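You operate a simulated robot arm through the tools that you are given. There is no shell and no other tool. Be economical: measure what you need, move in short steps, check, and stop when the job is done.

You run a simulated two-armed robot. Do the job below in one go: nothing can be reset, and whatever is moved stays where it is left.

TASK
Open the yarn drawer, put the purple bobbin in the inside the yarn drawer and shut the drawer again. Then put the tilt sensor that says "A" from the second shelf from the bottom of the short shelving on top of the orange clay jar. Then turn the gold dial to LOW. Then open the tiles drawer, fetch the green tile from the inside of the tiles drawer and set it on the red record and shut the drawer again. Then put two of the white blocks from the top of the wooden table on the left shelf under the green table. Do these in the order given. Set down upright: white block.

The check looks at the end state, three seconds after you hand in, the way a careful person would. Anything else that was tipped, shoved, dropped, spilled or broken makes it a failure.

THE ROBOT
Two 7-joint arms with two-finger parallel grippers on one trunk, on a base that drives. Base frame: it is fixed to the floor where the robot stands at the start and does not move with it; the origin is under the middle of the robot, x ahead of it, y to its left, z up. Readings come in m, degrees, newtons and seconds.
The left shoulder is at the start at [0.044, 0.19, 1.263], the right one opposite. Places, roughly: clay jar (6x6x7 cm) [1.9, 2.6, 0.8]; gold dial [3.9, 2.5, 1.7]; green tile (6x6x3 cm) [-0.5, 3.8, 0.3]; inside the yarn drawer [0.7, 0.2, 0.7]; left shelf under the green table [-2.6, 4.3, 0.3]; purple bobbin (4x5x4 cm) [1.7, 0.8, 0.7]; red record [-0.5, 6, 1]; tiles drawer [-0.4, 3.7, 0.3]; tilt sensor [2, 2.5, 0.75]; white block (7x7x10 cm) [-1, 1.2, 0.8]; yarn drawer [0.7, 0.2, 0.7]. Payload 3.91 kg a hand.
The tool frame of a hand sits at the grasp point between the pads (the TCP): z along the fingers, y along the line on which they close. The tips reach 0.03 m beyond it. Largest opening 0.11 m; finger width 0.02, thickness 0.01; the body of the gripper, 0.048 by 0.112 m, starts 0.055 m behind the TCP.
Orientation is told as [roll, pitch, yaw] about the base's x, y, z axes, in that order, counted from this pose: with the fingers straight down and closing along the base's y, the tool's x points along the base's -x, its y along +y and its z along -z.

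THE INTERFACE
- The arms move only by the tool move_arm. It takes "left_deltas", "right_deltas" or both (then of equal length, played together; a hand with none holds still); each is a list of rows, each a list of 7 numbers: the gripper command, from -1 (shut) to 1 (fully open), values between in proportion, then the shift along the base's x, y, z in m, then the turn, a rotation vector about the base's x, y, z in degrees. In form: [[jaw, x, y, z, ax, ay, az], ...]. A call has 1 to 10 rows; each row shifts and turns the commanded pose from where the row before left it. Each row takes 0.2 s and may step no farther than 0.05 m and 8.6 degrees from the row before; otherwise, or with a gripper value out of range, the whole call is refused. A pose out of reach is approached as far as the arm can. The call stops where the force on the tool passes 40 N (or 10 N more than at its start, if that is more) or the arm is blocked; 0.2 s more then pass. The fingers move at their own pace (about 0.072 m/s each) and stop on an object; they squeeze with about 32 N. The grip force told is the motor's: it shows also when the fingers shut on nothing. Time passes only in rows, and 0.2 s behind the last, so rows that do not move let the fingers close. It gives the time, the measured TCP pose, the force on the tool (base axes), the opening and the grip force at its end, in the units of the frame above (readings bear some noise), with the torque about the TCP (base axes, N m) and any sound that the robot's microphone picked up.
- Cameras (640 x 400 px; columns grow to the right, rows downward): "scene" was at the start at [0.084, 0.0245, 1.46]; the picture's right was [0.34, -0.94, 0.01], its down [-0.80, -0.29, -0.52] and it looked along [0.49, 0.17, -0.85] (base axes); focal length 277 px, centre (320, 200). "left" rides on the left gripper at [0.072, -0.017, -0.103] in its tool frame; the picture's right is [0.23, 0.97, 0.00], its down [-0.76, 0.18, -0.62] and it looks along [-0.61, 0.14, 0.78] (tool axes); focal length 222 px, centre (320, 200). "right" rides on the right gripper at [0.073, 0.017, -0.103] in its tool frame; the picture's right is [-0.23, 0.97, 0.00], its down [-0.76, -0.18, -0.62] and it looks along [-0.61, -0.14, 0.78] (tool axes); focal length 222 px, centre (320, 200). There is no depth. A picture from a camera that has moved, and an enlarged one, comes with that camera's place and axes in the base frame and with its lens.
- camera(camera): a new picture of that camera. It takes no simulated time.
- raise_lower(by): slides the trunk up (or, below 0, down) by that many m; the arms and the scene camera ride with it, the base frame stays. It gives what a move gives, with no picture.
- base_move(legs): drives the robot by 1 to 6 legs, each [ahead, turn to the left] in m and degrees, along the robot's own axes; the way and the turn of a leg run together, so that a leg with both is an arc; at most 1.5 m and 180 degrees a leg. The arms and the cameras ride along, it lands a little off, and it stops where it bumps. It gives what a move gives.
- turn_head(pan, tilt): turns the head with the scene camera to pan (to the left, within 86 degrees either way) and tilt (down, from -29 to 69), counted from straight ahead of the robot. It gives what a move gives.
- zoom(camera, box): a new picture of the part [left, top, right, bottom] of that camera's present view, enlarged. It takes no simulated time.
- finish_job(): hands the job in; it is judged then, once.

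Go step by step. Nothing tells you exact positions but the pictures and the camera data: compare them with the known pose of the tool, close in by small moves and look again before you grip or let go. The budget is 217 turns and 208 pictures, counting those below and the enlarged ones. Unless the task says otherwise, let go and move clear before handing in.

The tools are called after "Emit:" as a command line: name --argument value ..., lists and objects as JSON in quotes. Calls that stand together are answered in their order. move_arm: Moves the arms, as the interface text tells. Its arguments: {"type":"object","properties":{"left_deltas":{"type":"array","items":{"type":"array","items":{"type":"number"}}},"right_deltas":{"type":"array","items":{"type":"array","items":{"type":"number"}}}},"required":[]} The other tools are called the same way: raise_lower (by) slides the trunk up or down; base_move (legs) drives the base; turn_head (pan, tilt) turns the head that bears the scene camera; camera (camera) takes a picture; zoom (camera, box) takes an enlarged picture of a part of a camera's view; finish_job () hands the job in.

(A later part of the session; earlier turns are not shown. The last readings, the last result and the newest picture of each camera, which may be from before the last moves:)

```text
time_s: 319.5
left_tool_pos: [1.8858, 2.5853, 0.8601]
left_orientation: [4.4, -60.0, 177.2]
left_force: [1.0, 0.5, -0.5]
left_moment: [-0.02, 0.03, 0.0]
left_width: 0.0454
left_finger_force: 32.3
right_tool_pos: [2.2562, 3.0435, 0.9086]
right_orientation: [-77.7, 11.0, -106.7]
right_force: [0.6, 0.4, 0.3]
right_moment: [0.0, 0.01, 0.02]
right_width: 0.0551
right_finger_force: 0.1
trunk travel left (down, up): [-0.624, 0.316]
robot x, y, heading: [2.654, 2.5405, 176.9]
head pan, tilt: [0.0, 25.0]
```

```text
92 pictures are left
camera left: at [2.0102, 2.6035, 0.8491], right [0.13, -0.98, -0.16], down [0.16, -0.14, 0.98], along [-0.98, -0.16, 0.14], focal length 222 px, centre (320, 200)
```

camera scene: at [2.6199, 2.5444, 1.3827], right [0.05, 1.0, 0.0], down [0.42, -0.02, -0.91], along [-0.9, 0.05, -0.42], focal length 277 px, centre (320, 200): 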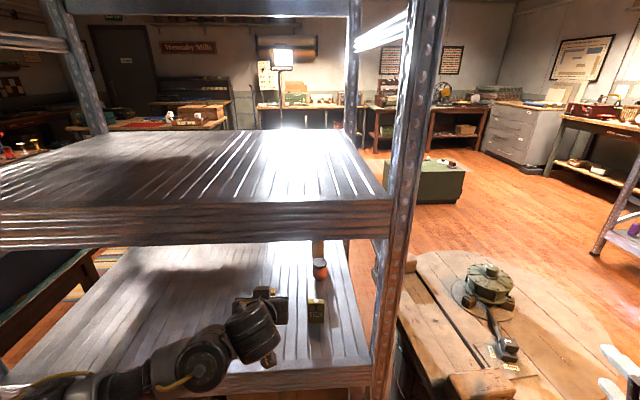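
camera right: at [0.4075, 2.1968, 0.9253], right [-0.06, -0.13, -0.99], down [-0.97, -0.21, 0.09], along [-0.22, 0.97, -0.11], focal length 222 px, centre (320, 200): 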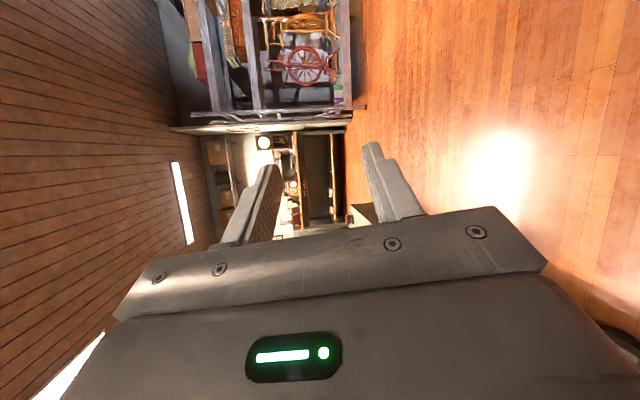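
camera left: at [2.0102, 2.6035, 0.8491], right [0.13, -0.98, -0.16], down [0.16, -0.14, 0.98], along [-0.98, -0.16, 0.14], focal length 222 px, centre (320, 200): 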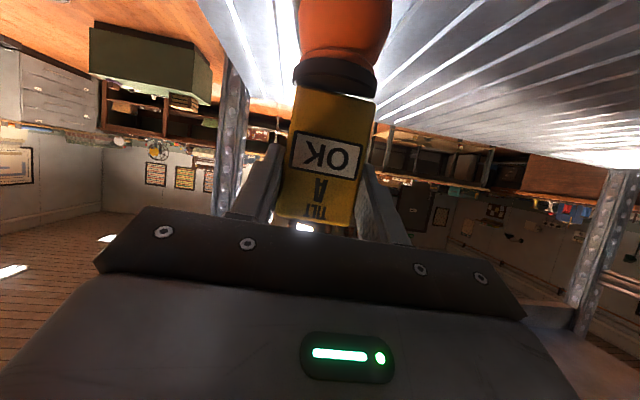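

Emit:
move_arm --left_deltas '[[-1, 0, 0, -0.003, 0, 0, 0], [-1, 0, 0, 0, 0, 0, 0]]'

Emit:
move_arm --left_deltas '[[-1, 0, 0, -0.003, 0, 0, 0], [-1, 0, 0, 0, 0, 0, 0]]'

Emit:
zoom --camera "left" --box '[260, 30, 420, 130]'

```text
time_s: 320.1
left_tool_pos: [1.8838, 2.584, 0.8582]
left_orientation: [4.5, -60.2, 177.3]
left_force: [-0.3, 0.1, 1.8]
left_moment: [0.06, 0.04, 0.0]
left_width: 0.0453
left_finger_force: 31.9
right_tool_pos: [2.2566, 3.0428, 0.91]
right_orientation: [-77.7, 11.0, -106.8]
right_force: [-0.2, -0.6, 0.0]
right_moment: [-0.03, 0.04, 0.03]
right_width: 0.0552
right_finger_force: 0.0
trunk travel left (down, up): [-0.624, 0.316]
robot x, y, heading: [2.6508, 2.5417, 177.0]
head pan, tilt: [0.0, 25.0]
```

```text
time_s: 320.7
left_tool_pos: [1.8844, 2.5856, 0.8583]
left_orientation: [4.1, -60.3, 177.4]
left_force: [-1.8, 1.7, 11.8]
left_moment: [0.37, 0.27, 0.04]
left_width: 0.0456
left_finger_force: 31.9
right_tool_pos: [2.2575, 3.0449, 0.9103]
right_orientation: [-77.8, 11.1, -106.8]
right_force: [-0.4, 0.5, -0.6]
right_moment: [-0.01, 0.0, -0.01]
right_width: 0.0548
right_finger_force: 0.0
trunk travel left (down, up): [-0.624, 0.316]
robot x, y, heading: [2.6557, 2.5402, 176.8]
head pan, tilt: [0.0, 25.0]
```

```text
4.00 times, centred on (340, 80) of left
camera zoom: at [2.0106, 2.6044, 0.8463], right [0.13, -0.98, -0.16], down [0.17, -0.14, 0.98], along [-0.98, -0.15, 0.15], focal length 888 px, centre (240, 680)
```

zoom: 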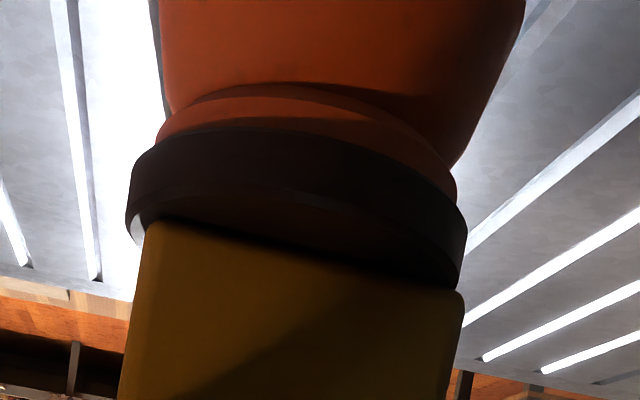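

Contact at 12 N, well centred. I relieve a millimetre and open slowly.

Emit:
move_arm --left_deltas '[[-1, 0, 0, 0.002, 0, 0, 0], [-0.16, 0, 0, 0, 0, 0, 0], [-0.1, 0, 0, 0, 0, 0, 0], [0.0, 0, 0, 0, 0, 0, 0], [0.1, 0, 0, 0, 0, 0, 0], [0.1, 0, 0, 0, 0, 0, 0]]'

Emit:
camera --camera "left"

```text
time_s: 322.1
left_tool_pos: [1.8842, 2.5849, 0.8562]
left_orientation: [4.4, -60.0, 177.2]
left_force: [-0.5, -0.1, -0.4]
left_moment: [-0.02, -0.02, 0.03]
left_width: 0.0603
left_finger_force: 0.0
right_tool_pos: [2.2545, 3.0437, 0.9094]
right_orientation: [-77.6, 11.0, -106.7]
right_force: [-0.4, 0.3, 0.2]
right_moment: [-0.02, 0.02, 0.02]
right_width: 0.0549
right_finger_force: 0.1
trunk travel left (down, up): [-0.624, 0.316]
robot x, y, heading: [2.6549, 2.5434, 176.9]
head pan, tilt: [0.0, 25.0]
```

```text
90 pictures are left
camera left: at [2.0098, 2.6037, 0.8454], right [0.13, -0.98, -0.16], down [0.16, -0.14, 0.98], along [-0.98, -0.16, 0.14], focal length 222 px, centre (320, 200)
```

left: 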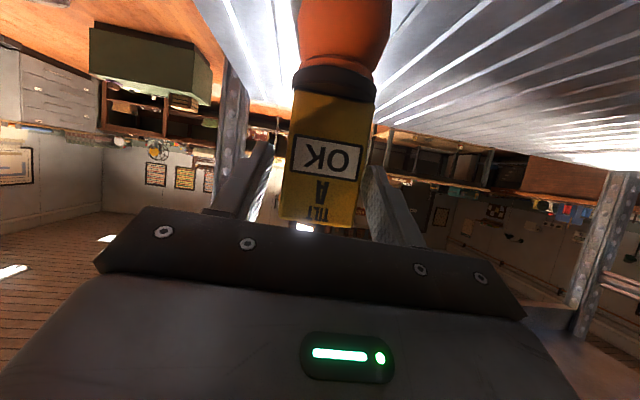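

Sensor A stands on the jar. I raise the open hand 4 cm (clear of C behind it), then draw back.

Emit:
raise_lower --by 0.045

Emit:
move_arm --left_deltas '[[0.1, 0.03, 0, 0, 0, 0, 0], [0.1, 0.04, 0, 0, 0, 0, 0], [0.1, 0.04, 0, 0, 0, 0, 0]]'

Emit:
base_move --legs '[[-0.4, 0]]'

Emit:
zoom --camera "scene" --box '[240, 190, 380, 290]'

```text
time_s: 323.0
left_tool_pos: [1.8842, 2.5853, 0.9001]
left_orientation: [4.4, -60.1, 177.2]
left_force: [0.0, 0.3, 0.0]
left_moment: [0.01, 0.02, 0.0]
left_width: 0.0605
left_finger_force: 0.0
right_tool_pos: [2.2559, 3.0446, 0.9539]
right_orientation: [-77.7, 11.0, -106.8]
right_force: [-0.6, 0.1, -0.5]
right_moment: [-0.01, -0.02, 0.0]
right_width: 0.0548
right_finger_force: 0.1
trunk travel left (down, up): [-0.669, 0.271]
robot x, y, heading: [2.6511, 2.5435, 177.1]
head pan, tilt: [0.0, 25.0]
```

```text
time_s: 323.8
left_tool_pos: [1.997, 2.5837, 0.9001]
left_orientation: [4.5, -60.0, 177.0]
left_force: [-0.1, 0.4, -0.9]
left_moment: [-0.01, 0.02, 0.02]
left_width: 0.0606
left_finger_force: 0.1
right_tool_pos: [2.2569, 3.0441, 0.9538]
right_orientation: [-77.8, 10.9, -106.7]
right_force: [-1.0, -0.4, 0.2]
right_moment: [0.01, -0.02, 0.01]
right_width: 0.0547
right_finger_force: 0.0
trunk travel left (down, up): [-0.669, 0.271]
robot x, y, heading: [2.6543, 2.5399, 176.9]
head pan, tilt: [0.0, 25.0]
```

```text
time_s: 326.2
left_tool_pos: [2.3876, 2.5613, 0.9003]
left_orientation: [4.5, -60.2, 177.2]
left_force: [0.3, 0.9, -0.4]
left_moment: [0.01, 0.0, 0.01]
left_width: 0.0605
left_finger_force: 0.1
right_tool_pos: [2.6489, 3.0227, 0.9555]
right_orientation: [-77.8, 11.0, -106.8]
right_force: [-0.1, 0.0, 0.9]
right_moment: [0.03, 0.01, 0.04]
right_width: 0.055
right_finger_force: 0.1
trunk travel left (down, up): [-0.669, 0.271]
robot x, y, heading: [3.0464, 2.5184, 176.8]
head pan, tilt: [0.0, 25.0]
```

```text
4.00 times, centred on (310, 240) of scene
camera zoom: at [2.9069, 2.5288, 1.4048], right [0.05, 1.0, 0.0], down [0.42, -0.02, -0.91], along [-0.91, 0.05, -0.42], focal length 1108 px, centre (360, 40)
```

zoom: 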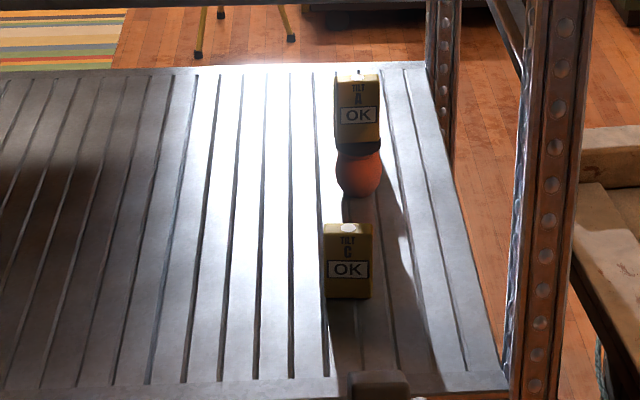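

Sensor A sits on the orange jar showing OK. Next the gold dial: I raise the trunk and turn to the lantern shelf.

Emit:
raise_lower --by 0.27

Emit:
base_move --legs '[[0.1, 0], [0, -177]]'

Emit:
turn_head --pan 0 --tilt 5

Emit:
camera --camera "scene"

Emit:
zoom --camera "scene" --box '[220, 140, 440, 260]'

```text
time_s: 329.0
left_tool_pos: [2.388, 2.5616, 1.1711]
left_orientation: [4.4, -60.0, 177.3]
left_force: [-0.5, -0.3, -1.1]
left_moment: [0.0, 0.01, 0.0]
left_width: 0.0602
left_finger_force: 0.0
right_tool_pos: [2.6488, 3.0225, 1.2244]
right_orientation: [-77.7, 11.0, -106.8]
right_force: [0.1, -1.0, 0.8]
right_moment: [0.0, 0.01, -0.01]
right_width: 0.0552
right_finger_force: 0.0
trunk travel left (down, up): [-0.939, 0.001]
robot x, y, heading: [3.0485, 2.5196, 176.8]
head pan, tilt: [0.0, 25.0]
```

```text
time_s: 337.2
left_tool_pos: [3.6078, 2.5568, 1.1701]
left_orientation: [4.5, -60.0, 3.4]
left_force: [0.2, 0.3, -0.5]
left_moment: [0.03, 0.02, 0.03]
left_width: 0.0602
left_finger_force: 0.2
right_tool_pos: [3.3987, 2.0719, 1.2246]
right_orientation: [-77.8, 11.0, 79.4]
right_force: [-0.4, -0.1, 0.3]
right_moment: [-0.01, -0.02, 0.02]
right_width: 0.0552
right_finger_force: 0.0
trunk travel left (down, up): [-0.939, 0.001]
robot x, y, heading: [2.9472, 2.5248, 3.1]
head pan, tilt: [0.0, 25.0]
```

```text
time_s: 338.1
left_tool_pos: [3.6086, 2.5571, 1.1706]
left_orientation: [4.5, -60.1, 3.4]
left_force: [0.6, 0.2, -0.6]
left_moment: [-0.04, 0.0, -0.01]
left_width: 0.0605
left_finger_force: 0.0
right_tool_pos: [3.3983, 2.0706, 1.225]
right_orientation: [-77.7, 11.0, 79.4]
right_force: [0.6, -0.3, -0.1]
right_moment: [-0.02, -0.01, -0.02]
right_width: 0.0553
right_finger_force: 0.0
trunk travel left (down, up): [-0.939, 0.001]
robot x, y, heading: [2.9438, 2.5284, 2.9]
head pan, tilt: [0.0, 5.0]
```

```text
88 pictures are left
camera scene: at [3.0918, 2.5331, 1.7071], right [0.05, -1.0, 0.0], down [-0.09, 0.0, -1.0], along [0.99, 0.05, -0.09], focal length 277 px, centre (320, 200)
```

scene: 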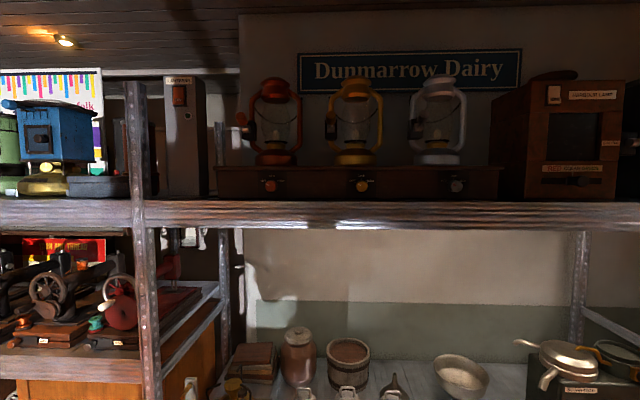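

```text
2.91 times, centred on (330, 200) of scene
camera zoom: at [3.0918, 2.5331, 1.7071], right [0.05, -1.0, 0.0], down [-0.09, 0.0, -1.0], along [0.99, 0.05, -0.09], focal length 806 px, centre (291, 200)
```

zoom: 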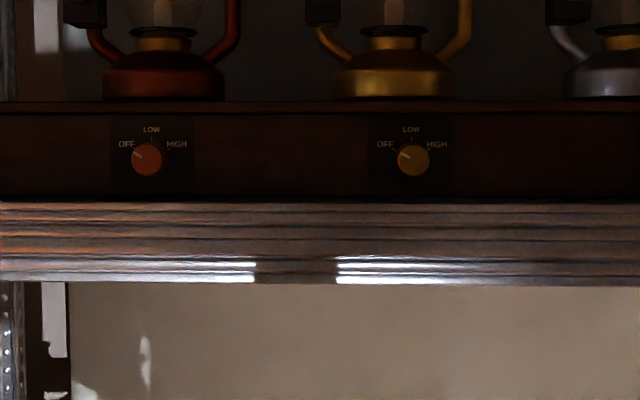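

The dial shows OFF–LOW–HIGH, pointing to OFF. I zoom closer to measure the angle.

Emit:
zoom --camera "scene" --box '[342, 168, 382, 198]'

```text
13.33 times, centred on (362, 183) of scene
camera zoom: at [3.0918, 2.5331, 1.7071], right [0.05, -1.0, 0.0], down [-0.09, 0.0, -1.0], along [0.99, 0.05, -0.09], focal length 3692 px, centre (-240, 427)
```

zoom: 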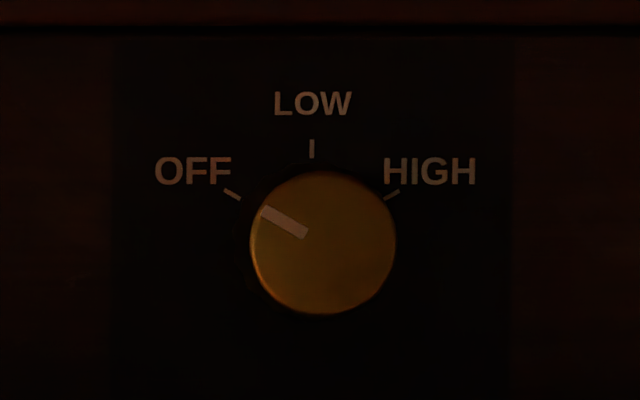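

The knob is at about (3.853, 2.456, 1.677), needing a 60° clockwise turn (about +x). I bring the left hand up in front of it, fingers horizontal and pre-rolled −28°.

Emit:
move_arm --left_deltas '[[-0.1, -0.01, -0.01, 0.047, 0, -7, 0], [-0.1, -0.01, -0.01, 0.047, 0, -7, 0], [-0.1, 0, -0.01, 0.047, 0, -7, 0], [-0.1, 0, -0.01, 0.047, 0, -7, 0], [-0.1, 0, -0.01, 0.047, 0, 0, 0], [-0.1, 0, -0.01, 0.047, -7, 0, 0], [-0.1, 0, -0.01, 0.047, -7, 0, 0], [-0.1, 0, -0.01, 0.047, -7, 0, 0], [-0.1, 0, -0.01, 0.047, -7, 0, 0], [-0.1, 0, 0, 0.047, 0, 0, 0]]'

Emit:
camera --camera "scene"

Emit:
camera --camera "left"

```text
time_s: 340.3
left_tool_pos: [3.5872, 2.466, 1.6416]
left_orientation: [-79.2, -60.3, 86.2]
left_force: [-0.2, 0.0, -0.7]
left_moment: [-0.04, 0.0, 0.01]
left_width: 0.0494
left_finger_force: 0.1
right_tool_pos: [3.3977, 2.0696, 1.2247]
right_orientation: [-77.8, 11.0, 79.5]
right_force: [-0.3, -0.3, 0.0]
right_moment: [-0.01, -0.05, 0.03]
right_width: 0.0551
right_finger_force: 0.0
trunk travel left (down, up): [-0.939, 0.001]
robot x, y, heading: [2.9452, 2.5246, 3.0]
head pan, tilt: [0.0, 5.0]
```

```text
85 pictures are left
camera scene: at [3.0905, 2.5322, 1.7072], right [0.05, -1.0, 0.0], down [-0.09, 0.0, -1.0], along [0.99, 0.05, -0.09], focal length 277 px, centre (320, 200)
```

scene: 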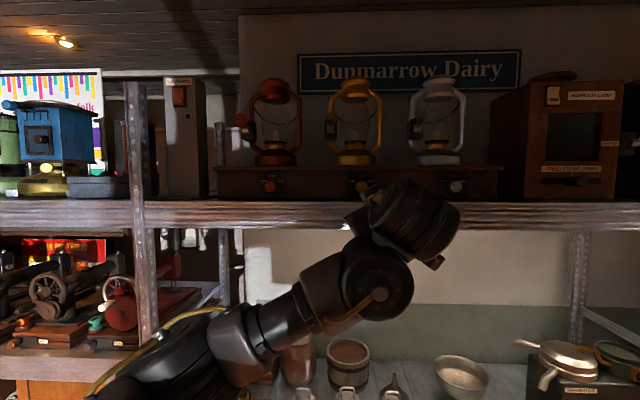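

```text
84 pictures are left
camera left: at [3.4844, 2.4048, 1.597], right [-0.13, 0.73, -0.67], down [-0.62, 0.47, 0.63], along [0.78, 0.5, 0.39], focal length 222 px, centre (320, 200)
```

left: 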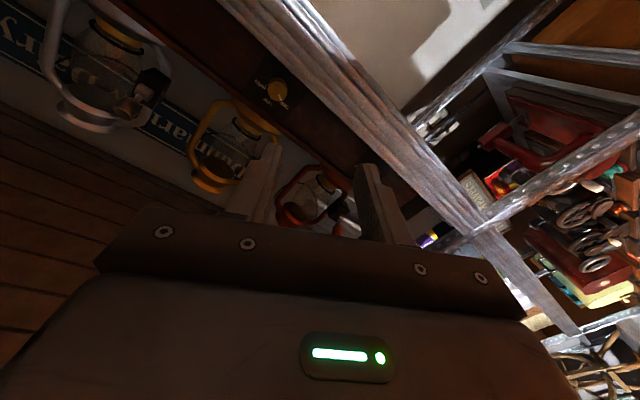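

Fingers point nearly along +x. I fine-align to the knob and drive 0.2 m closer.

Emit:
move_arm --left_deltas '[[-0.1, 0, -0.02, 0.03, 0, -5, -5.7], [-0.1, 0, 0, 0, 0, 0, 0]]'

Emit:
base_move --legs '[[0.17, 0]]'

Emit:
camera --camera "left"

Emit:
camera --camera "scene"

```text
time_s: 340.9
left_tool_pos: [3.5881, 2.4447, 1.6703]
left_orientation: [-89.3, -60.5, 89.2]
left_force: [-0.5, -0.5, 0.2]
left_moment: [0.03, -0.05, 0.01]
left_width: 0.0495
left_finger_force: 0.0
right_tool_pos: [3.3982, 2.072, 1.2239]
right_orientation: [-77.7, 10.9, 79.4]
right_force: [-0.1, 1.0, -0.5]
right_moment: [0.02, 0.03, 0.02]
right_width: 0.055
right_finger_force: 0.1
trunk travel left (down, up): [-0.939, 0.001]
robot x, y, heading: [2.9486, 2.5286, 2.7]
head pan, tilt: [0.0, 5.0]
```

```text
time_s: 342.3
left_tool_pos: [3.7526, 2.4564, 1.672]
left_orientation: [-89.7, -60.4, 89.7]
left_force: [-1.0, 0.3, -0.4]
left_moment: [0.0, 0.03, 0.0]
left_width: 0.0494
left_finger_force: 0.1
right_tool_pos: [3.5647, 2.0813, 1.2255]
right_orientation: [-77.9, 11.0, 79.5]
right_force: [-1.2, 0.1, 0.2]
right_moment: [0.05, -0.02, 0.0]
right_width: 0.0551
right_finger_force: 0.0
trunk travel left (down, up): [-0.939, 0.001]
robot x, y, heading: [3.1169, 2.5386, 3.2]
head pan, tilt: [0.0, 5.0]
```

```text
83 pictures are left
camera left: at [3.6491, 2.4054, 1.6191], right [0.0, 0.74, -0.68], down [-0.62, 0.53, 0.58], along [0.78, 0.42, 0.46], focal length 222 px, centre (320, 200)
```

left: 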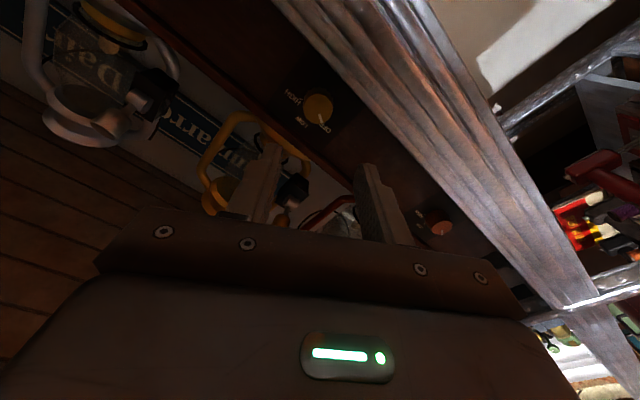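

```text
82 pictures are left
camera scene: at [3.2559, 2.5425, 1.7077], right [0.05, -1.0, 0.0], down [-0.08, 0.0, -1.0], along [0.99, 0.05, -0.08], focal length 277 px, centre (320, 200)
```

scene: 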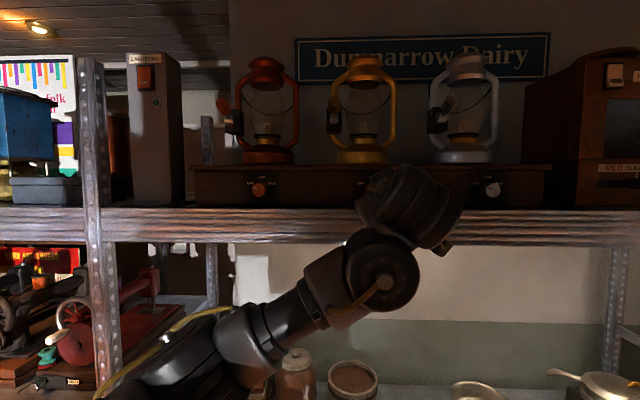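

Triangulating again puts the knob at about (3.90, 2.451, 1.672). I trim and close in.

Emit:
move_arm --left_deltas '[[-0.1, 0, -0.01, 0, 0, 0, 0], [-0.1, 0, 0, 0, 0, 0, 0]]'

Emit:
base_move --legs '[[0.085, 0]]'

Emit:
camera --camera "left"

```text
time_s: 342.9
left_tool_pos: [3.7554, 2.4446, 1.6716]
left_orientation: [-89.5, -60.5, 89.5]
left_force: [-0.7, 0.0, 0.5]
left_moment: [-0.05, -0.01, -0.01]
left_width: 0.0493
left_finger_force: 0.0
right_tool_pos: [3.566, 2.0811, 1.2267]
right_orientation: [-77.7, 10.9, 79.4]
right_force: [-0.5, -0.1, -0.7]
right_moment: [-0.02, 0.02, -0.02]
right_width: 0.055
right_finger_force: 0.1
trunk travel left (down, up): [-0.939, 0.001]
robot x, y, heading: [3.1154, 2.5361, 2.9]
head pan, tilt: [0.0, 5.0]
```

```text
time_s: 344.0
left_tool_pos: [3.8205, 2.447, 1.6789]
left_orientation: [-91.0, -60.6, 90.7]
left_force: [-0.1, -0.8, 0.9]
left_moment: [-0.01, 0.08, 0.0]
left_width: 0.0494
left_finger_force: 0.1
right_tool_pos: [3.638, 2.0842, 1.2297]
right_orientation: [-78.4, 10.8, 79.3]
right_force: [-0.4, 0.6, -0.9]
right_moment: [0.05, 0.02, -0.01]
right_width: 0.0553
right_finger_force: 0.0
trunk travel left (down, up): [-0.939, 0.001]
robot x, y, heading: [3.2004, 2.541, 3.2]
head pan, tilt: [0.0, 5.0]
```

```text
81 pictures are left
camera left: at [3.7177, 2.3974, 1.6247], right [0.01, 0.74, -0.68], down [-0.63, 0.53, 0.57], along [0.78, 0.42, 0.47], focal length 222 px, centre (320, 200)
```

left: 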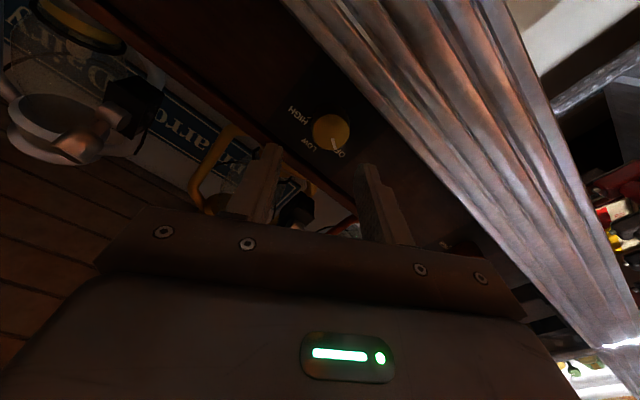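

On track; a few more centimetres forward with a small trim.

Emit:
move_arm --left_deltas '[[-0.1, 0, 0.003, -0.004, 0, 0, 0], [-0.1, 0, 0, 0, 0, 0, 0]]'

Emit:
base_move --legs '[[0.04, 0]]'

Emit:
camera --camera "left"

```text
time_s: 344.6
left_tool_pos: [3.8346, 2.4509, 1.6708]
left_orientation: [-90.2, -60.4, 89.9]
left_force: [-0.8, -0.2, 0.8]
left_moment: [0.01, 0.01, 0.02]
left_width: 0.0496
left_finger_force: 0.1
right_tool_pos: [3.6487, 2.0846, 1.2256]
right_orientation: [-78.0, 10.8, 79.3]
right_force: [-0.3, 0.1, -0.9]
right_moment: [-0.01, -0.04, -0.02]
right_width: 0.055
right_finger_force: 0.1
trunk travel left (down, up): [-0.939, 0.001]
robot x, y, heading: [3.1982, 2.5389, 3.3]
head pan, tilt: [0.0, 5.0]
```

```text
time_s: 345.5
left_tool_pos: [3.8578, 2.4509, 1.6758]
left_orientation: [-91.4, -60.7, 90.9]
left_force: [-0.8, 0.9, 0.9]
left_moment: [0.01, 0.06, 0.03]
left_width: 0.0494
left_finger_force: 0.0
right_tool_pos: [3.6756, 2.084, 1.2295]
right_orientation: [-78.4, 10.6, 79.3]
right_force: [-1.5, -0.6, 0.5]
right_moment: [0.04, -0.01, 0.04]
right_width: 0.0551
right_finger_force: 0.0
trunk travel left (down, up): [-0.939, 0.001]
robot x, y, heading: [3.2446, 2.5426, 3.0]
head pan, tilt: [0.0, 5.0]
```

```text
80 pictures are left
camera left: at [3.7552, 2.4004, 1.6214], right [0.01, 0.74, -0.68], down [-0.63, 0.53, 0.57], along [0.78, 0.42, 0.47], focal length 222 px, centre (320, 200)
```

left: 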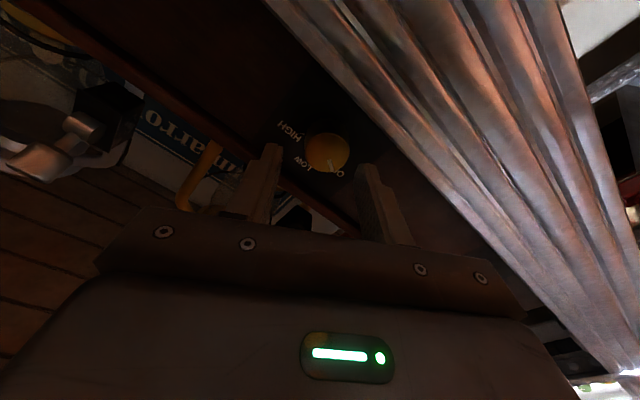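

Emit:
move_arm --left_deltas '[[-0.1, 0.008, 0, 0, 0, 0, 0], [-0.1, 0, 0, 0, 0, 0, 0]]'

Emit:
camera --camera "left"

Emit:
zoom --camera "scene" --box '[330, 140, 490, 240]'

```text
time_s: 346.1
left_tool_pos: [3.8763, 2.4504, 1.6734]
left_orientation: [-90.7, -60.6, 90.2]
left_force: [-0.8, -1.2, -0.2]
left_moment: [-0.03, 0.02, 0.05]
left_width: 0.0494
left_finger_force: 0.0
right_tool_pos: [3.683, 2.0856, 1.2276]
right_orientation: [-78.1, 10.9, 79.2]
right_force: [-0.5, -0.3, 0.5]
right_moment: [-0.03, 0.0, -0.01]
right_width: 0.055
right_finger_force: 0.0
trunk travel left (down, up): [-0.939, 0.001]
robot x, y, heading: [3.2435, 2.5449, 3.2]
head pan, tilt: [0.0, 5.0]
```

```text
79 pictures are left
camera left: at [3.7738, 2.4016, 1.6177], right [0.01, 0.74, -0.68], down [-0.62, 0.53, 0.57], along [0.78, 0.42, 0.46], focal length 222 px, centre (320, 200)
```

left: 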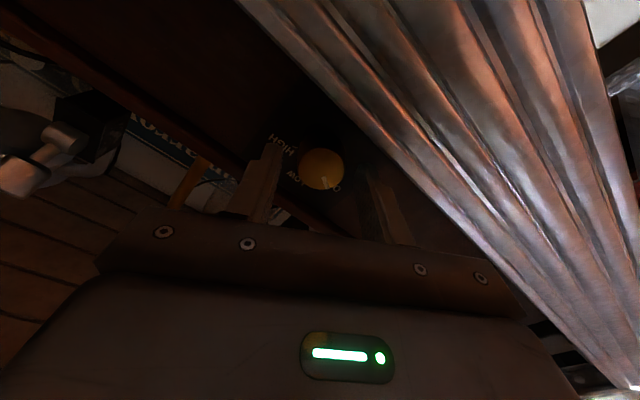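

```text
4.00 times, centred on (410, 190) of scene
camera zoom: at [3.3808, 2.5481, 1.7076], right [0.05, -1.0, 0.0], down [-0.08, 0.0, -1.0], along [0.99, 0.05, -0.08], focal length 1108 px, centre (-40, 240)
```

zoom: 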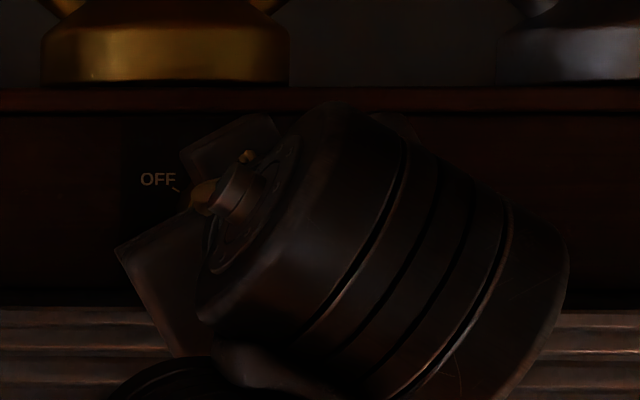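

Tips just reach the knob's face; 8 mm more, then close on it.

Emit:
move_arm --left_deltas '[[-0.1, 0.008, 0.001, -0.001, 0, 0, 0], [-0.3, 0, 0, 0, 0, 0, 0], [-0.6, 0, 0, 0, 0, 0, 0], [-1, 0, 0, 0, 0, 0, 0], [-1, 0, 0, 0, 0, 0, 0]]'

Emit:
camera --camera "left"

```text
time_s: 347.3
left_tool_pos: [3.8923, 2.4517, 1.6688]
left_orientation: [-90.3, -60.6, 89.8]
left_force: [9.0, -5.1, 7.7]
left_moment: [0.24, -0.21, -0.26]
left_width: 0.0338
left_finger_force: 45.0
right_tool_pos: [3.6875, 2.084, 1.2241]
right_orientation: [-77.7, 10.8, 79.2]
right_force: [0.1, 0.1, -0.5]
right_moment: [0.0, 0.01, -0.03]
right_width: 0.0552
right_finger_force: 0.0
trunk travel left (down, up): [-0.939, 0.001]
robot x, y, heading: [3.242, 2.5415, 2.9]
head pan, tilt: [0.0, 5.0]
```

```text
77 pictures are left
camera left: at [3.7884, 2.4016, 1.6146], right [0.01, 0.74, -0.68], down [-0.62, 0.53, 0.57], along [0.78, 0.42, 0.46], focal length 222 px, centre (320, 200)
```

left: 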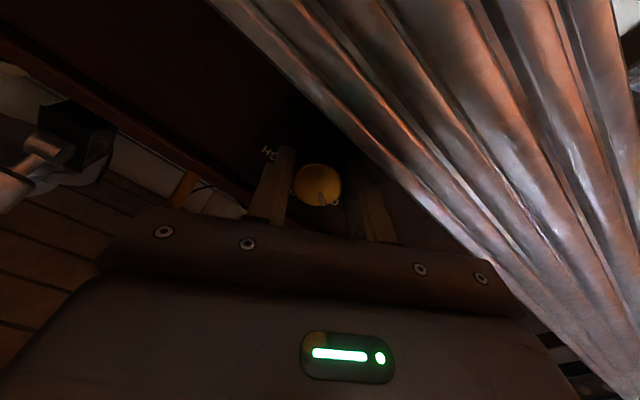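

The knob is gripped. I turn it clockwise (about +x) in steps.

Emit:
move_arm --left_deltas '[[-1, 0, 0, 0, 7.5, 0, 0], [-1, 0, 0, 0, 7.5, 0, 0], [-1, 0, 0, 0, 7.5, 0, 0], [-1, 0, 0, 0, 7.5, 0, 0]]'

Emit:
camera --camera "left"

```text
time_s: 348.3
left_tool_pos: [3.8918, 2.4543, 1.6687]
left_orientation: [68.7, -89.4, -69.0]
left_force: [4.2, 1.2, -2.0]
left_moment: [-0.03, 0.23, 0.11]
left_width: 0.0336
left_finger_force: 44.8
right_tool_pos: [3.6883, 2.0874, 1.2261]
right_orientation: [-77.8, 10.9, 79.3]
right_force: [-0.8, 0.1, -0.4]
right_moment: [-0.02, 0.01, 0.01]
right_width: 0.0551
right_finger_force: 0.1
trunk travel left (down, up): [-0.939, 0.001]
robot x, y, heading: [3.2416, 2.5433, 3.1]
head pan, tilt: [0.0, 5.0]
```

```text
76 pictures are left
camera left: at [3.7882, 2.4384, 1.5969], right [0.0, 0.98, -0.22], down [-0.62, 0.17, 0.77], along [0.79, 0.13, 0.6], focal length 222 px, centre (320, 200)
```

left: 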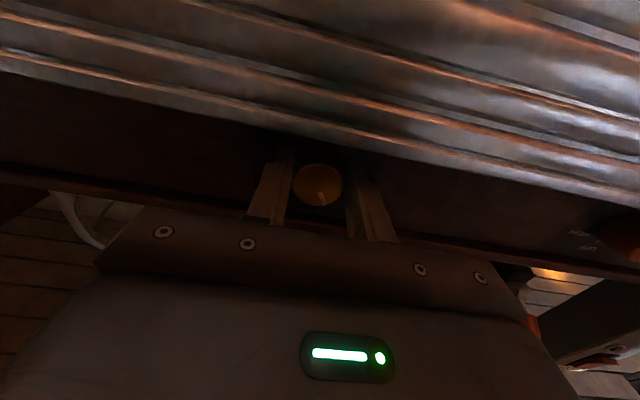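

The pointer turns with the hand. Another 30°.

Emit:
move_arm --left_deltas '[[-1, 0, 0, 0, 7.5, 0, 0], [-1, 0, 0, 0, 7.5, 0, 0], [-1, 0, 0, 0, 7.5, 0, 0], [-1, 0, 0, 0, 7.5, 0, 0], [-1, 0, 0, 0, 0, 0, 0]]'

Emit:
camera --camera "left"

```text
time_s: 349.5
left_tool_pos: [3.8919, 2.4571, 1.6684]
left_orientation: [89.3, -59.5, -89.6]
left_force: [6.4, 5.8, 0.0]
left_moment: [0.0, 0.63, 0.78]
left_width: 0.0333
left_finger_force: 45.1
right_tool_pos: [3.6881, 2.0883, 1.2263]
right_orientation: [-77.8, 11.1, 79.3]
right_force: [-0.5, -0.9, -0.2]
right_moment: [0.01, 0.0, 0.04]
right_width: 0.0552
right_finger_force: 0.3
trunk travel left (down, up): [-0.939, 0.001]
robot x, y, heading: [3.243, 2.5407, 2.8]
head pan, tilt: [0.0, 5.0]
```

```text
75 pictures are left
camera left: at [3.7882, 2.4794, 1.5996], right [0.01, 0.95, 0.3], down [-0.62, -0.23, 0.75], along [0.78, -0.19, 0.59], focal length 222 px, centre (320, 200)
```

left: 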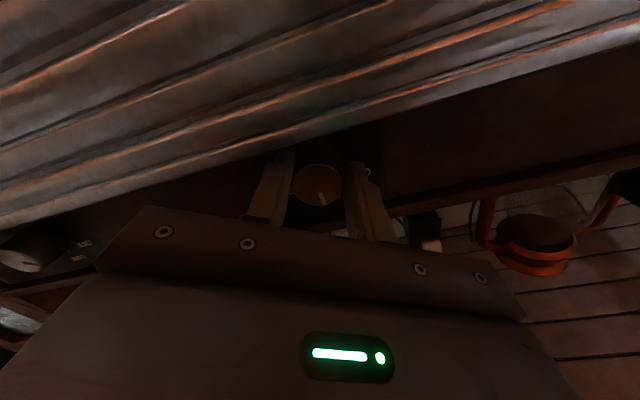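

Turned 60°. I open, back straight off, and check the pointer.

Emit:
move_arm --left_deltas '[[-0.3, 0, 0, 0, 0, 0, 0], [0, 0, 0, 0, 0, 0, 0], [0, 0, 0, 0, 0, 0, 0], [0, -0.03, 0, 0, 0, 0, 0], [0, -0.03, 0, 0, 0, 0, 0]]'

Emit:
base_move --legs '[[-0.3, 0]]'

Emit:
move_arm --left_deltas '[[0, 0, 0, -0.05, 0, 0, 0], [0, 0, 0, -0.05, 0, 0, 0], [0, 0, 0, -0.05, 0, 0, 0], [0, 0, 0, -0.05, 0, 0, 0]]'

Emit:
zoom --camera "scene" --box '[342, 158, 402, 203]'

```text
time_s: 350.7
left_tool_pos: [3.8277, 2.4539, 1.6718]
left_orientation: [89.5, -59.4, -90.0]
left_force: [0.2, -0.6, 0.2]
left_moment: [0.0, -0.01, -0.02]
left_width: 0.055
left_finger_force: 0.1
right_tool_pos: [3.6853, 2.0872, 1.2259]
right_orientation: [-78.0, 10.8, 79.2]
right_force: [-0.9, 0.6, -0.2]
right_moment: [0.0, 0.02, -0.03]
right_width: 0.0551
right_finger_force: 0.0
trunk travel left (down, up): [-0.939, 0.001]
robot x, y, heading: [3.2432, 2.5419, 3.1]
head pan, tilt: [0.0, 5.0]
```

```text
time_s: 352.7
left_tool_pos: [3.5314, 2.4387, 1.6702]
left_orientation: [89.2, -59.4, -89.7]
left_force: [-0.2, 0.3, 0.5]
left_moment: [0.0, -0.04, -0.02]
left_width: 0.055
left_finger_force: 0.0
right_tool_pos: [3.3869, 2.0712, 1.2255]
right_orientation: [-77.7, 10.9, 79.3]
right_force: [-0.3, -0.4, 0.4]
right_moment: [0.01, -0.01, 0.04]
right_width: 0.0552
right_finger_force: 0.1
trunk travel left (down, up): [-0.939, 0.001]
robot x, y, heading: [2.9434, 2.5304, 3.2]
head pan, tilt: [0.0, 5.0]
```

```text
time_s: 353.7
left_tool_pos: [3.529, 2.4377, 1.4705]
left_orientation: [89.5, -59.6, -89.8]
left_force: [0.7, -0.6, -0.6]
left_moment: [-0.01, -0.03, -0.01]
left_width: 0.0548
left_finger_force: 0.0
right_tool_pos: [3.3861, 2.0706, 1.2257]
right_orientation: [-77.9, 11.0, 79.3]
right_force: [-0.6, -0.8, -0.1]
right_moment: [0.0, 0.0, -0.02]
right_width: 0.055
right_finger_force: 0.1
trunk travel left (down, up): [-0.939, 0.001]
robot x, y, heading: [2.9383, 2.527, 3.0]
head pan, tilt: [0.0, 5.0]
```

```text
8.89 times, centred on (372, 180) of scene
camera zoom: at [3.0843, 2.533, 1.7072], right [0.05, -1.0, 0.0], down [-0.09, 0.0, -1.0], along [0.99, 0.05, -0.09], focal length 2462 px, centre (-142, 373)
```

zoom: 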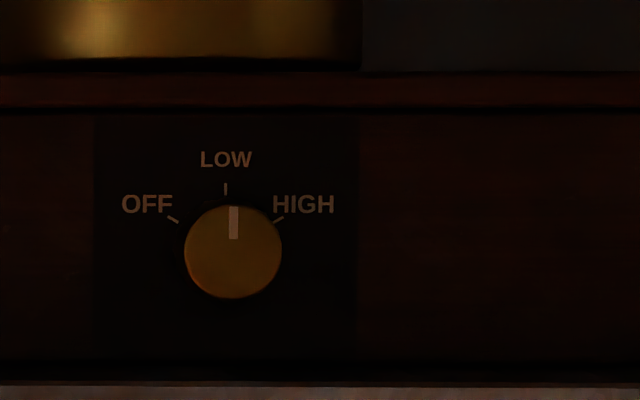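

The dial is on LOW. Next the tiles drawer: I drive back round the barrel toward the green cabinet.

Emit:
base_move --legs '[[0, 89], [1.45, 0], [0, 87], [1.5, 0], [0.4, 0]]'

Emit:
turn_head --pan 0 --tilt 35

Emit:
camera --camera "scene"

```text
time_s: 354.7
left_tool_pos: [3.5293, 2.4563, 1.4716]
left_orientation: [89.8, -59.5, -88.1]
left_force: [-0.1, -0.4, -1.2]
left_moment: [-0.01, -0.01, -0.01]
left_width: 0.0553
left_finger_force: 0.1
right_tool_pos: [3.4516, 2.1241, 1.3055]
right_orientation: [-92.1, 0.6, 82.5]
right_force: [0.7, -0.5, 0.0]
right_moment: [-0.01, 0.0, 0.04]
right_width: 0.055
right_finger_force: 0.0
trunk travel left (down, up): [-0.939, 0.001]
robot x, y, heading: [2.9412, 2.5292, 5.0]
head pan, tilt: [0.0, 5.0]
stopped in leg 1: the robot was blocked; the commanded pose is now the measured one
```

```text
time_s: 355.6
left_tool_pos: [3.5304, 2.4614, 1.4713]
left_orientation: [89.7, -59.6, -87.9]
left_force: [0.0, 0.0, 0.4]
left_moment: [0.01, -0.03, 0.01]
left_width: 0.055
left_finger_force: 0.0
right_tool_pos: [3.4539, 2.129, 1.307]
right_orientation: [-92.1, 0.7, 82.5]
right_force: [0.2, 0.5, -0.4]
right_moment: [0.0, 0.0, 0.01]
right_width: 0.0551
right_finger_force: 0.1
trunk travel left (down, up): [-0.939, 0.001]
robot x, y, heading: [2.9395, 2.5264, 5.1]
head pan, tilt: [0.0, 35.0]
```

```text
73 pictures are left
camera scene: at [3.0801, 2.5391, 1.659], right [0.09, -1.0, 0.0], down [-0.57, -0.05, -0.82], along [0.82, 0.07, -0.57], focal length 277 px, centre (320, 200)
```

scene: 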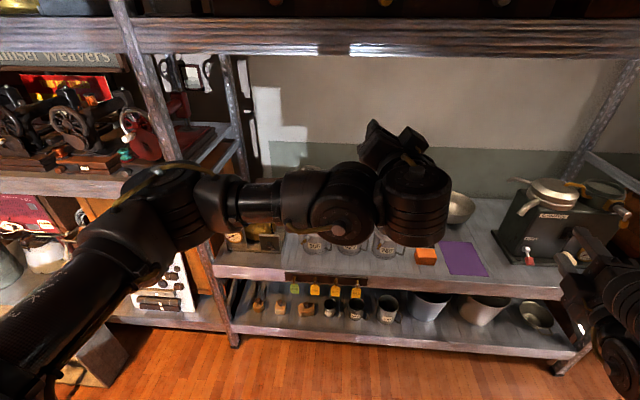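

The turn stopped at once; nothing seems to touch, no tilt. I try turning left again in a smaller step.

Emit:
base_move --legs '[[0, 20]]'

Emit:
turn_head --pan -80 --tilt 40

Emit:
camera --camera "scene"

```text
time_s: 357.1
left_tool_pos: [3.5183, 2.6615, 1.473]
left_orientation: [89.7, -59.5, -68.1]
left_force: [0.7, 0.0, -0.3]
left_moment: [0.01, -0.02, 0.02]
left_width: 0.0549
left_finger_force: 0.1
right_tool_pos: [3.5581, 2.323, 1.3066]
right_orientation: [-92.0, 0.5, 102.4]
right_force: [0.3, -1.2, -0.5]
right_moment: [-0.01, -0.02, -0.02]
right_width: 0.0552
right_finger_force: 0.1
trunk travel left (down, up): [-0.939, 0.001]
robot x, y, heading: [2.9395, 2.5269, 25.2]
head pan, tilt: [0.0, 35.0]
```

```text
time_s: 358.6
left_tool_pos: [3.5191, 2.663, 1.4725]
left_orientation: [89.6, -59.6, -68.1]
left_force: [0.6, -0.8, -0.6]
left_moment: [-0.01, 0.02, 0.02]
left_width: 0.055
left_finger_force: 0.0
right_tool_pos: [3.5571, 2.3262, 1.3061]
right_orientation: [-92.1, 0.7, 102.4]
right_force: [0.2, 0.3, 0.8]
right_moment: [0.0, 0.02, 0.02]
right_width: 0.055
right_finger_force: 0.1
trunk travel left (down, up): [-0.939, 0.001]
robot x, y, heading: [2.9404, 2.525, 25.0]
head pan, tilt: [-80.0, 40.0]
```

```text
72 pictures are left
camera scene: at [3.0363, 2.4772, 1.6514], right [-0.82, -0.57, 0.0], down [-0.37, 0.53, -0.77], along [0.44, -0.63, -0.64], focal length 277 px, centre (320, 200)
```

scene: 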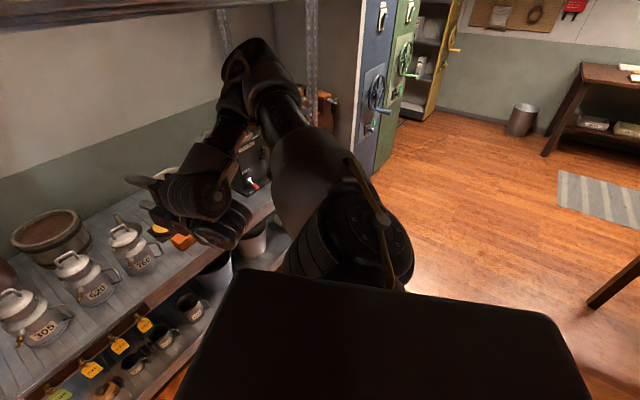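

It turns now. I back up a little for clearance from the jugs, then continue turning and drive round to the cabinet.

Emit:
base_move --legs '[[-0.12, 0], [0, 65], [1.48, 0], [0, 89], [1.5, 0], [0.4, 0]]'

Emit:
turn_head --pan 0 --tilt 35

Emit:
camera --camera "scene"

```text
time_s: 382.7
left_tool_pos: [0.3591, 4.157, 1.4716]
left_orientation: [89.7, -59.5, 85.4]
left_force: [0.2, -0.6, 0.8]
left_moment: [0.01, -0.02, -0.02]
left_width: 0.0551
left_finger_force: 0.1
right_tool_pos: [0.4725, 4.4799, 1.3075]
right_orientation: [-92.2, 0.7, -103.9]
right_force: [0.3, 0.4, -0.4]
right_moment: [0.0, 0.01, 0.03]
right_width: 0.0549
right_finger_force: 0.0
trunk travel left (down, up): [-0.939, 0.001]
robot x, y, heading: [0.9363, 4.0232, 178.4]
head pan, tilt: [-80.0, 40.0]
```

```text
time_s: 384.2
left_tool_pos: [0.3564, 4.158, 1.4718]
left_orientation: [89.6, -59.6, 85.6]
left_force: [-0.1, 0.4, 0.2]
left_moment: [0.02, -0.02, -0.03]
left_width: 0.0551
left_finger_force: 0.0
right_tool_pos: [0.4695, 4.4787, 1.3063]
right_orientation: [-92.2, 0.8, -104.0]
right_force: [-0.2, 1.2, 0.3]
right_moment: [0.02, 0.0, -0.01]
right_width: 0.0549
right_finger_force: 0.1
trunk travel left (down, up): [-0.939, 0.001]
robot x, y, heading: [0.9316, 4.0237, 178.4]
head pan, tilt: [0.0, 35.0]
```

```text
71 pictures are left
camera scene: at [0.7976, 4.0277, 1.6589], right [0.03, 1.0, 0.0], down [0.57, -0.02, -0.82], along [-0.82, 0.02, -0.57], focal length 277 px, centre (320, 200)
```

scene: 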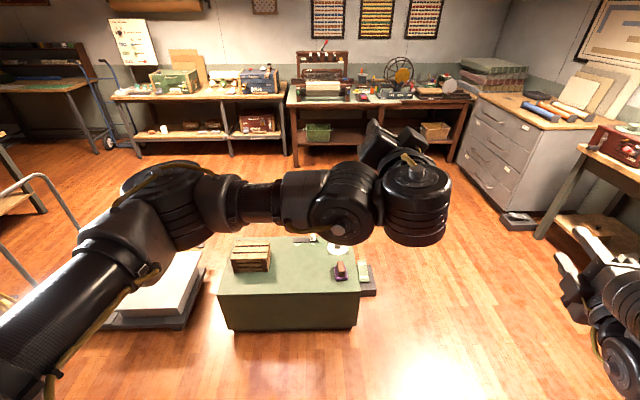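

The low green cabinet spans about x −0.6…−0.18, y 3.48…4.27, top z 0.37, with its handles on the west face. I drive round its north side to stand west of it.

Emit:
base_move --legs '[[0, -29], [1.43, 0], [0, 31], [1.0, 0], [0, 90], [0.9, 0]]'

Emit:
base_move --legs '[[0, 90]]'

Emit:
turn_head --pan -10 --tilt 45

Emit:
camera --camera "scene"

```text
time_s: 391.9
left_tool_pos: [-0.6617, 5.0711, 1.4707]
left_orientation: [89.5, -59.4, 58.9]
left_force: [0.3, 0.1, 0.2]
left_moment: [0.02, -0.01, 0.03]
left_width: 0.055
left_finger_force: 0.1
right_tool_pos: [-0.4922, 5.2626, 1.4669]
right_orientation: [-117.0, -14.9, -118.8]
right_force: [-0.7, -0.2, -0.1]
right_moment: [0.02, 0.06, 0.01]
right_width: 0.055
right_finger_force: 0.1
trunk travel left (down, up): [-0.939, 0.001]
robot x, y, heading: [-0.2051, 4.6956, 154.4]
head pan, tilt: [0.0, 35.0]
stopped in leg 2: the robot was blocked; the commanded pose is now the measured one
```

```text
time_s: 396.2
left_tool_pos: [-0.5779, 4.234, 1.4719]
left_orientation: [89.6, -59.7, 148.8]
left_force: [-0.1, -0.7, 0.7]
left_moment: [0.02, 0.01, -0.02]
left_width: 0.0552
left_finger_force: 0.1
right_tool_pos: [-0.7686, 4.404, 1.4688]
right_orientation: [-117.1, -14.6, -28.7]
right_force: [0.7, 1.1, -0.4]
right_moment: [0.0, 0.0, 0.03]
right_width: 0.0547
right_finger_force: 0.0
trunk travel left (down, up): [-0.939, 0.001]
robot x, y, heading: [-0.2038, 4.692, -115.4]
head pan, tilt: [0.0, 35.0]
```

```text
time_s: 396.9
left_tool_pos: [-0.577, 4.2345, 1.4718]
left_orientation: [89.6, -59.7, 149.0]
left_force: [0.7, 0.1, -0.9]
left_moment: [0.01, 0.0, 0.0]
left_width: 0.0552
left_finger_force: 0.2
right_tool_pos: [-0.769, 4.4024, 1.4696]
right_orientation: [-116.9, -14.6, -28.7]
right_force: [-0.1, -0.3, 0.6]
right_moment: [-0.02, 0.04, 0.01]
right_width: 0.0551
right_finger_force: 0.0
trunk travel left (down, up): [-0.939, 0.001]
robot x, y, heading: [-0.2037, 4.6941, -115.7]
head pan, tilt: [-10.0, 45.0]
```

```text
70 pictures are left
camera scene: at [-0.2716, 4.5807, 1.6442], right [-0.81, 0.58, 0.0], down [0.41, 0.57, -0.71], along [-0.41, -0.58, -0.71], focal length 277 px, centre (320, 200)
```

scene: 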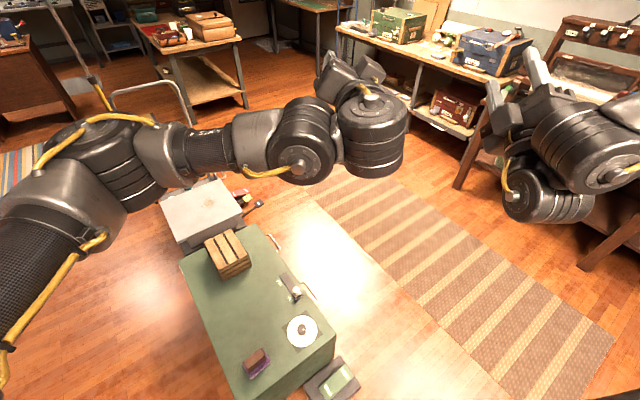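

The right arm seems to have brushed something to the north and shifted; I'll check that side later. A small grey box stands by the cabinet's NW corner, so I go west with more room.

Emit:
base_move --legs '[[0, -72], [0.95, 0], [0, 98], [0.55, 0]]'

Emit:
turn_head --pan 70 --tilt 45

Emit:
camera --camera "scene"

```text
time_s: 401.4
left_tool_pos: [-0.8067, 4.9276, 1.4742]
left_orientation: [90.1, -59.6, 75.5]
left_force: [-0.5, 0.4, -0.5]
left_moment: [-0.01, -0.03, 0.02]
left_width: 0.0552
left_finger_force: 0.1
right_tool_pos: [-0.7015, 5.1601, 1.4703]
right_orientation: [-117.1, -14.7, -101.6]
right_force: [0.2, -1.1, 0.6]
right_moment: [0.0, -0.01, 0.0]
right_width: 0.0547
right_finger_force: 0.0
trunk travel left (down, up): [-0.939, 0.001]
robot x, y, heading: [-0.2612, 4.7025, 171.6]
head pan, tilt: [-10.0, 45.0]
stopped in leg 2: the robot was blocked; the commanded pose is now the measured one
```

```text
time_s: 403.0
left_tool_pos: [-0.8107, 4.927, 1.4716]
left_orientation: [89.5, -59.7, 75.8]
left_force: [0.4, -0.8, 0.3]
left_moment: [0.0, -0.01, -0.02]
left_width: 0.0551
left_finger_force: 0.0
right_tool_pos: [-0.7058, 5.1597, 1.4681]
right_orientation: [-117.0, -14.6, -101.6]
right_force: [-0.5, -1.0, -0.7]
right_moment: [0.02, 0.03, -0.01]
right_width: 0.0553
right_finger_force: 0.1
trunk travel left (down, up): [-0.939, 0.001]
robot x, y, heading: [-0.2622, 4.7027, 171.3]
head pan, tilt: [70.0, 45.0]
```

```text
69 pictures are left
camera scene: at [-0.3491, 4.6403, 1.6441], right [-0.88, 0.48, 0.0], down [0.34, 0.62, -0.71], along [-0.34, -0.62, -0.71], focal length 277 px, centre (320, 200)
```

scene: 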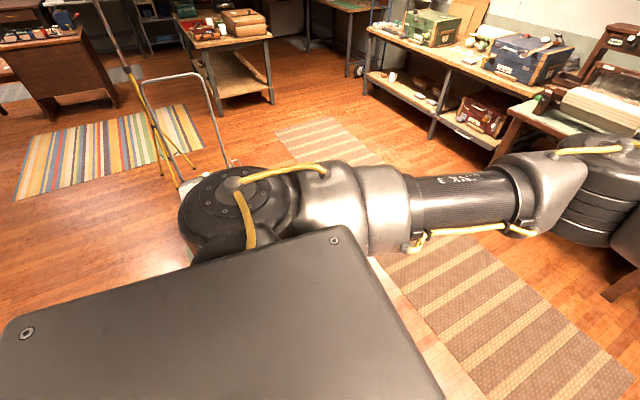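

The base is caught on something low in front. I back off and look down at the floor there.

Emit:
base_move --legs '[[-0.35, 0]]'

Emit:
turn_head --pan 10 --tilt 60

Emit:
camera --camera "scene"

```text
time_s: 405.2
left_tool_pos: [-0.4619, 4.8723, 1.4709]
left_orientation: [89.4, -59.6, 76.4]
left_force: [-0.4, 0.0, -0.4]
left_moment: [0.0, 0.02, 0.0]
left_width: 0.055
left_finger_force: 0.0
right_tool_pos: [-0.3593, 5.107, 1.4696]
right_orientation: [-116.8, -14.6, -101.3]
right_force: [-0.1, 0.4, -0.6]
right_moment: [0.01, 0.02, -0.02]
right_width: 0.0549
right_finger_force: 0.0
trunk travel left (down, up): [-0.939, 0.001]
robot x, y, heading: [0.0927, 4.6549, 172.0]
head pan, tilt: [70.0, 45.0]
```

```text
time_s: 406.6
left_tool_pos: [-0.4596, 4.8719, 1.4722]
left_orientation: [89.6, -59.7, 76.3]
left_force: [-0.2, -0.8, 0.1]
left_moment: [0.01, 0.03, -0.02]
left_width: 0.055
left_finger_force: 0.0
right_tool_pos: [-0.3573, 5.1067, 1.4693]
right_orientation: [-117.1, -14.7, -101.4]
right_force: [-0.3, -0.2, 0.0]
right_moment: [0.0, 0.01, -0.04]
right_width: 0.0549
right_finger_force: 0.0
trunk travel left (down, up): [-0.939, 0.001]
robot x, y, heading: [0.0901, 4.656, 172.0]
head pan, tilt: [10.0, 60.0]
```

```text
68 pictures are left
camera scene: at [-0.0252, 4.658, 1.6247], right [-0.03, 1.0, 0.0], down [0.87, 0.03, -0.5], along [-0.5, -0.02, -0.87], focal length 277 px, centre (320, 200)
```

scene: 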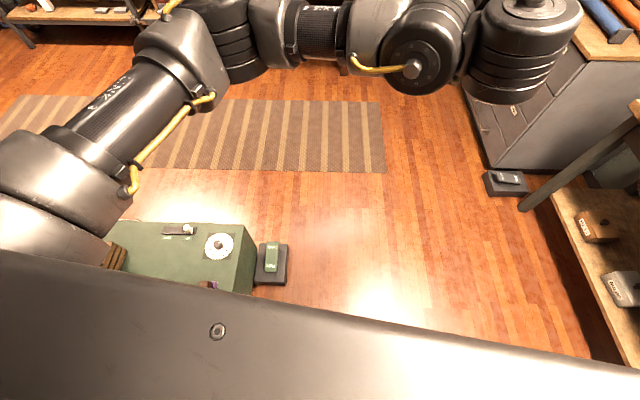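

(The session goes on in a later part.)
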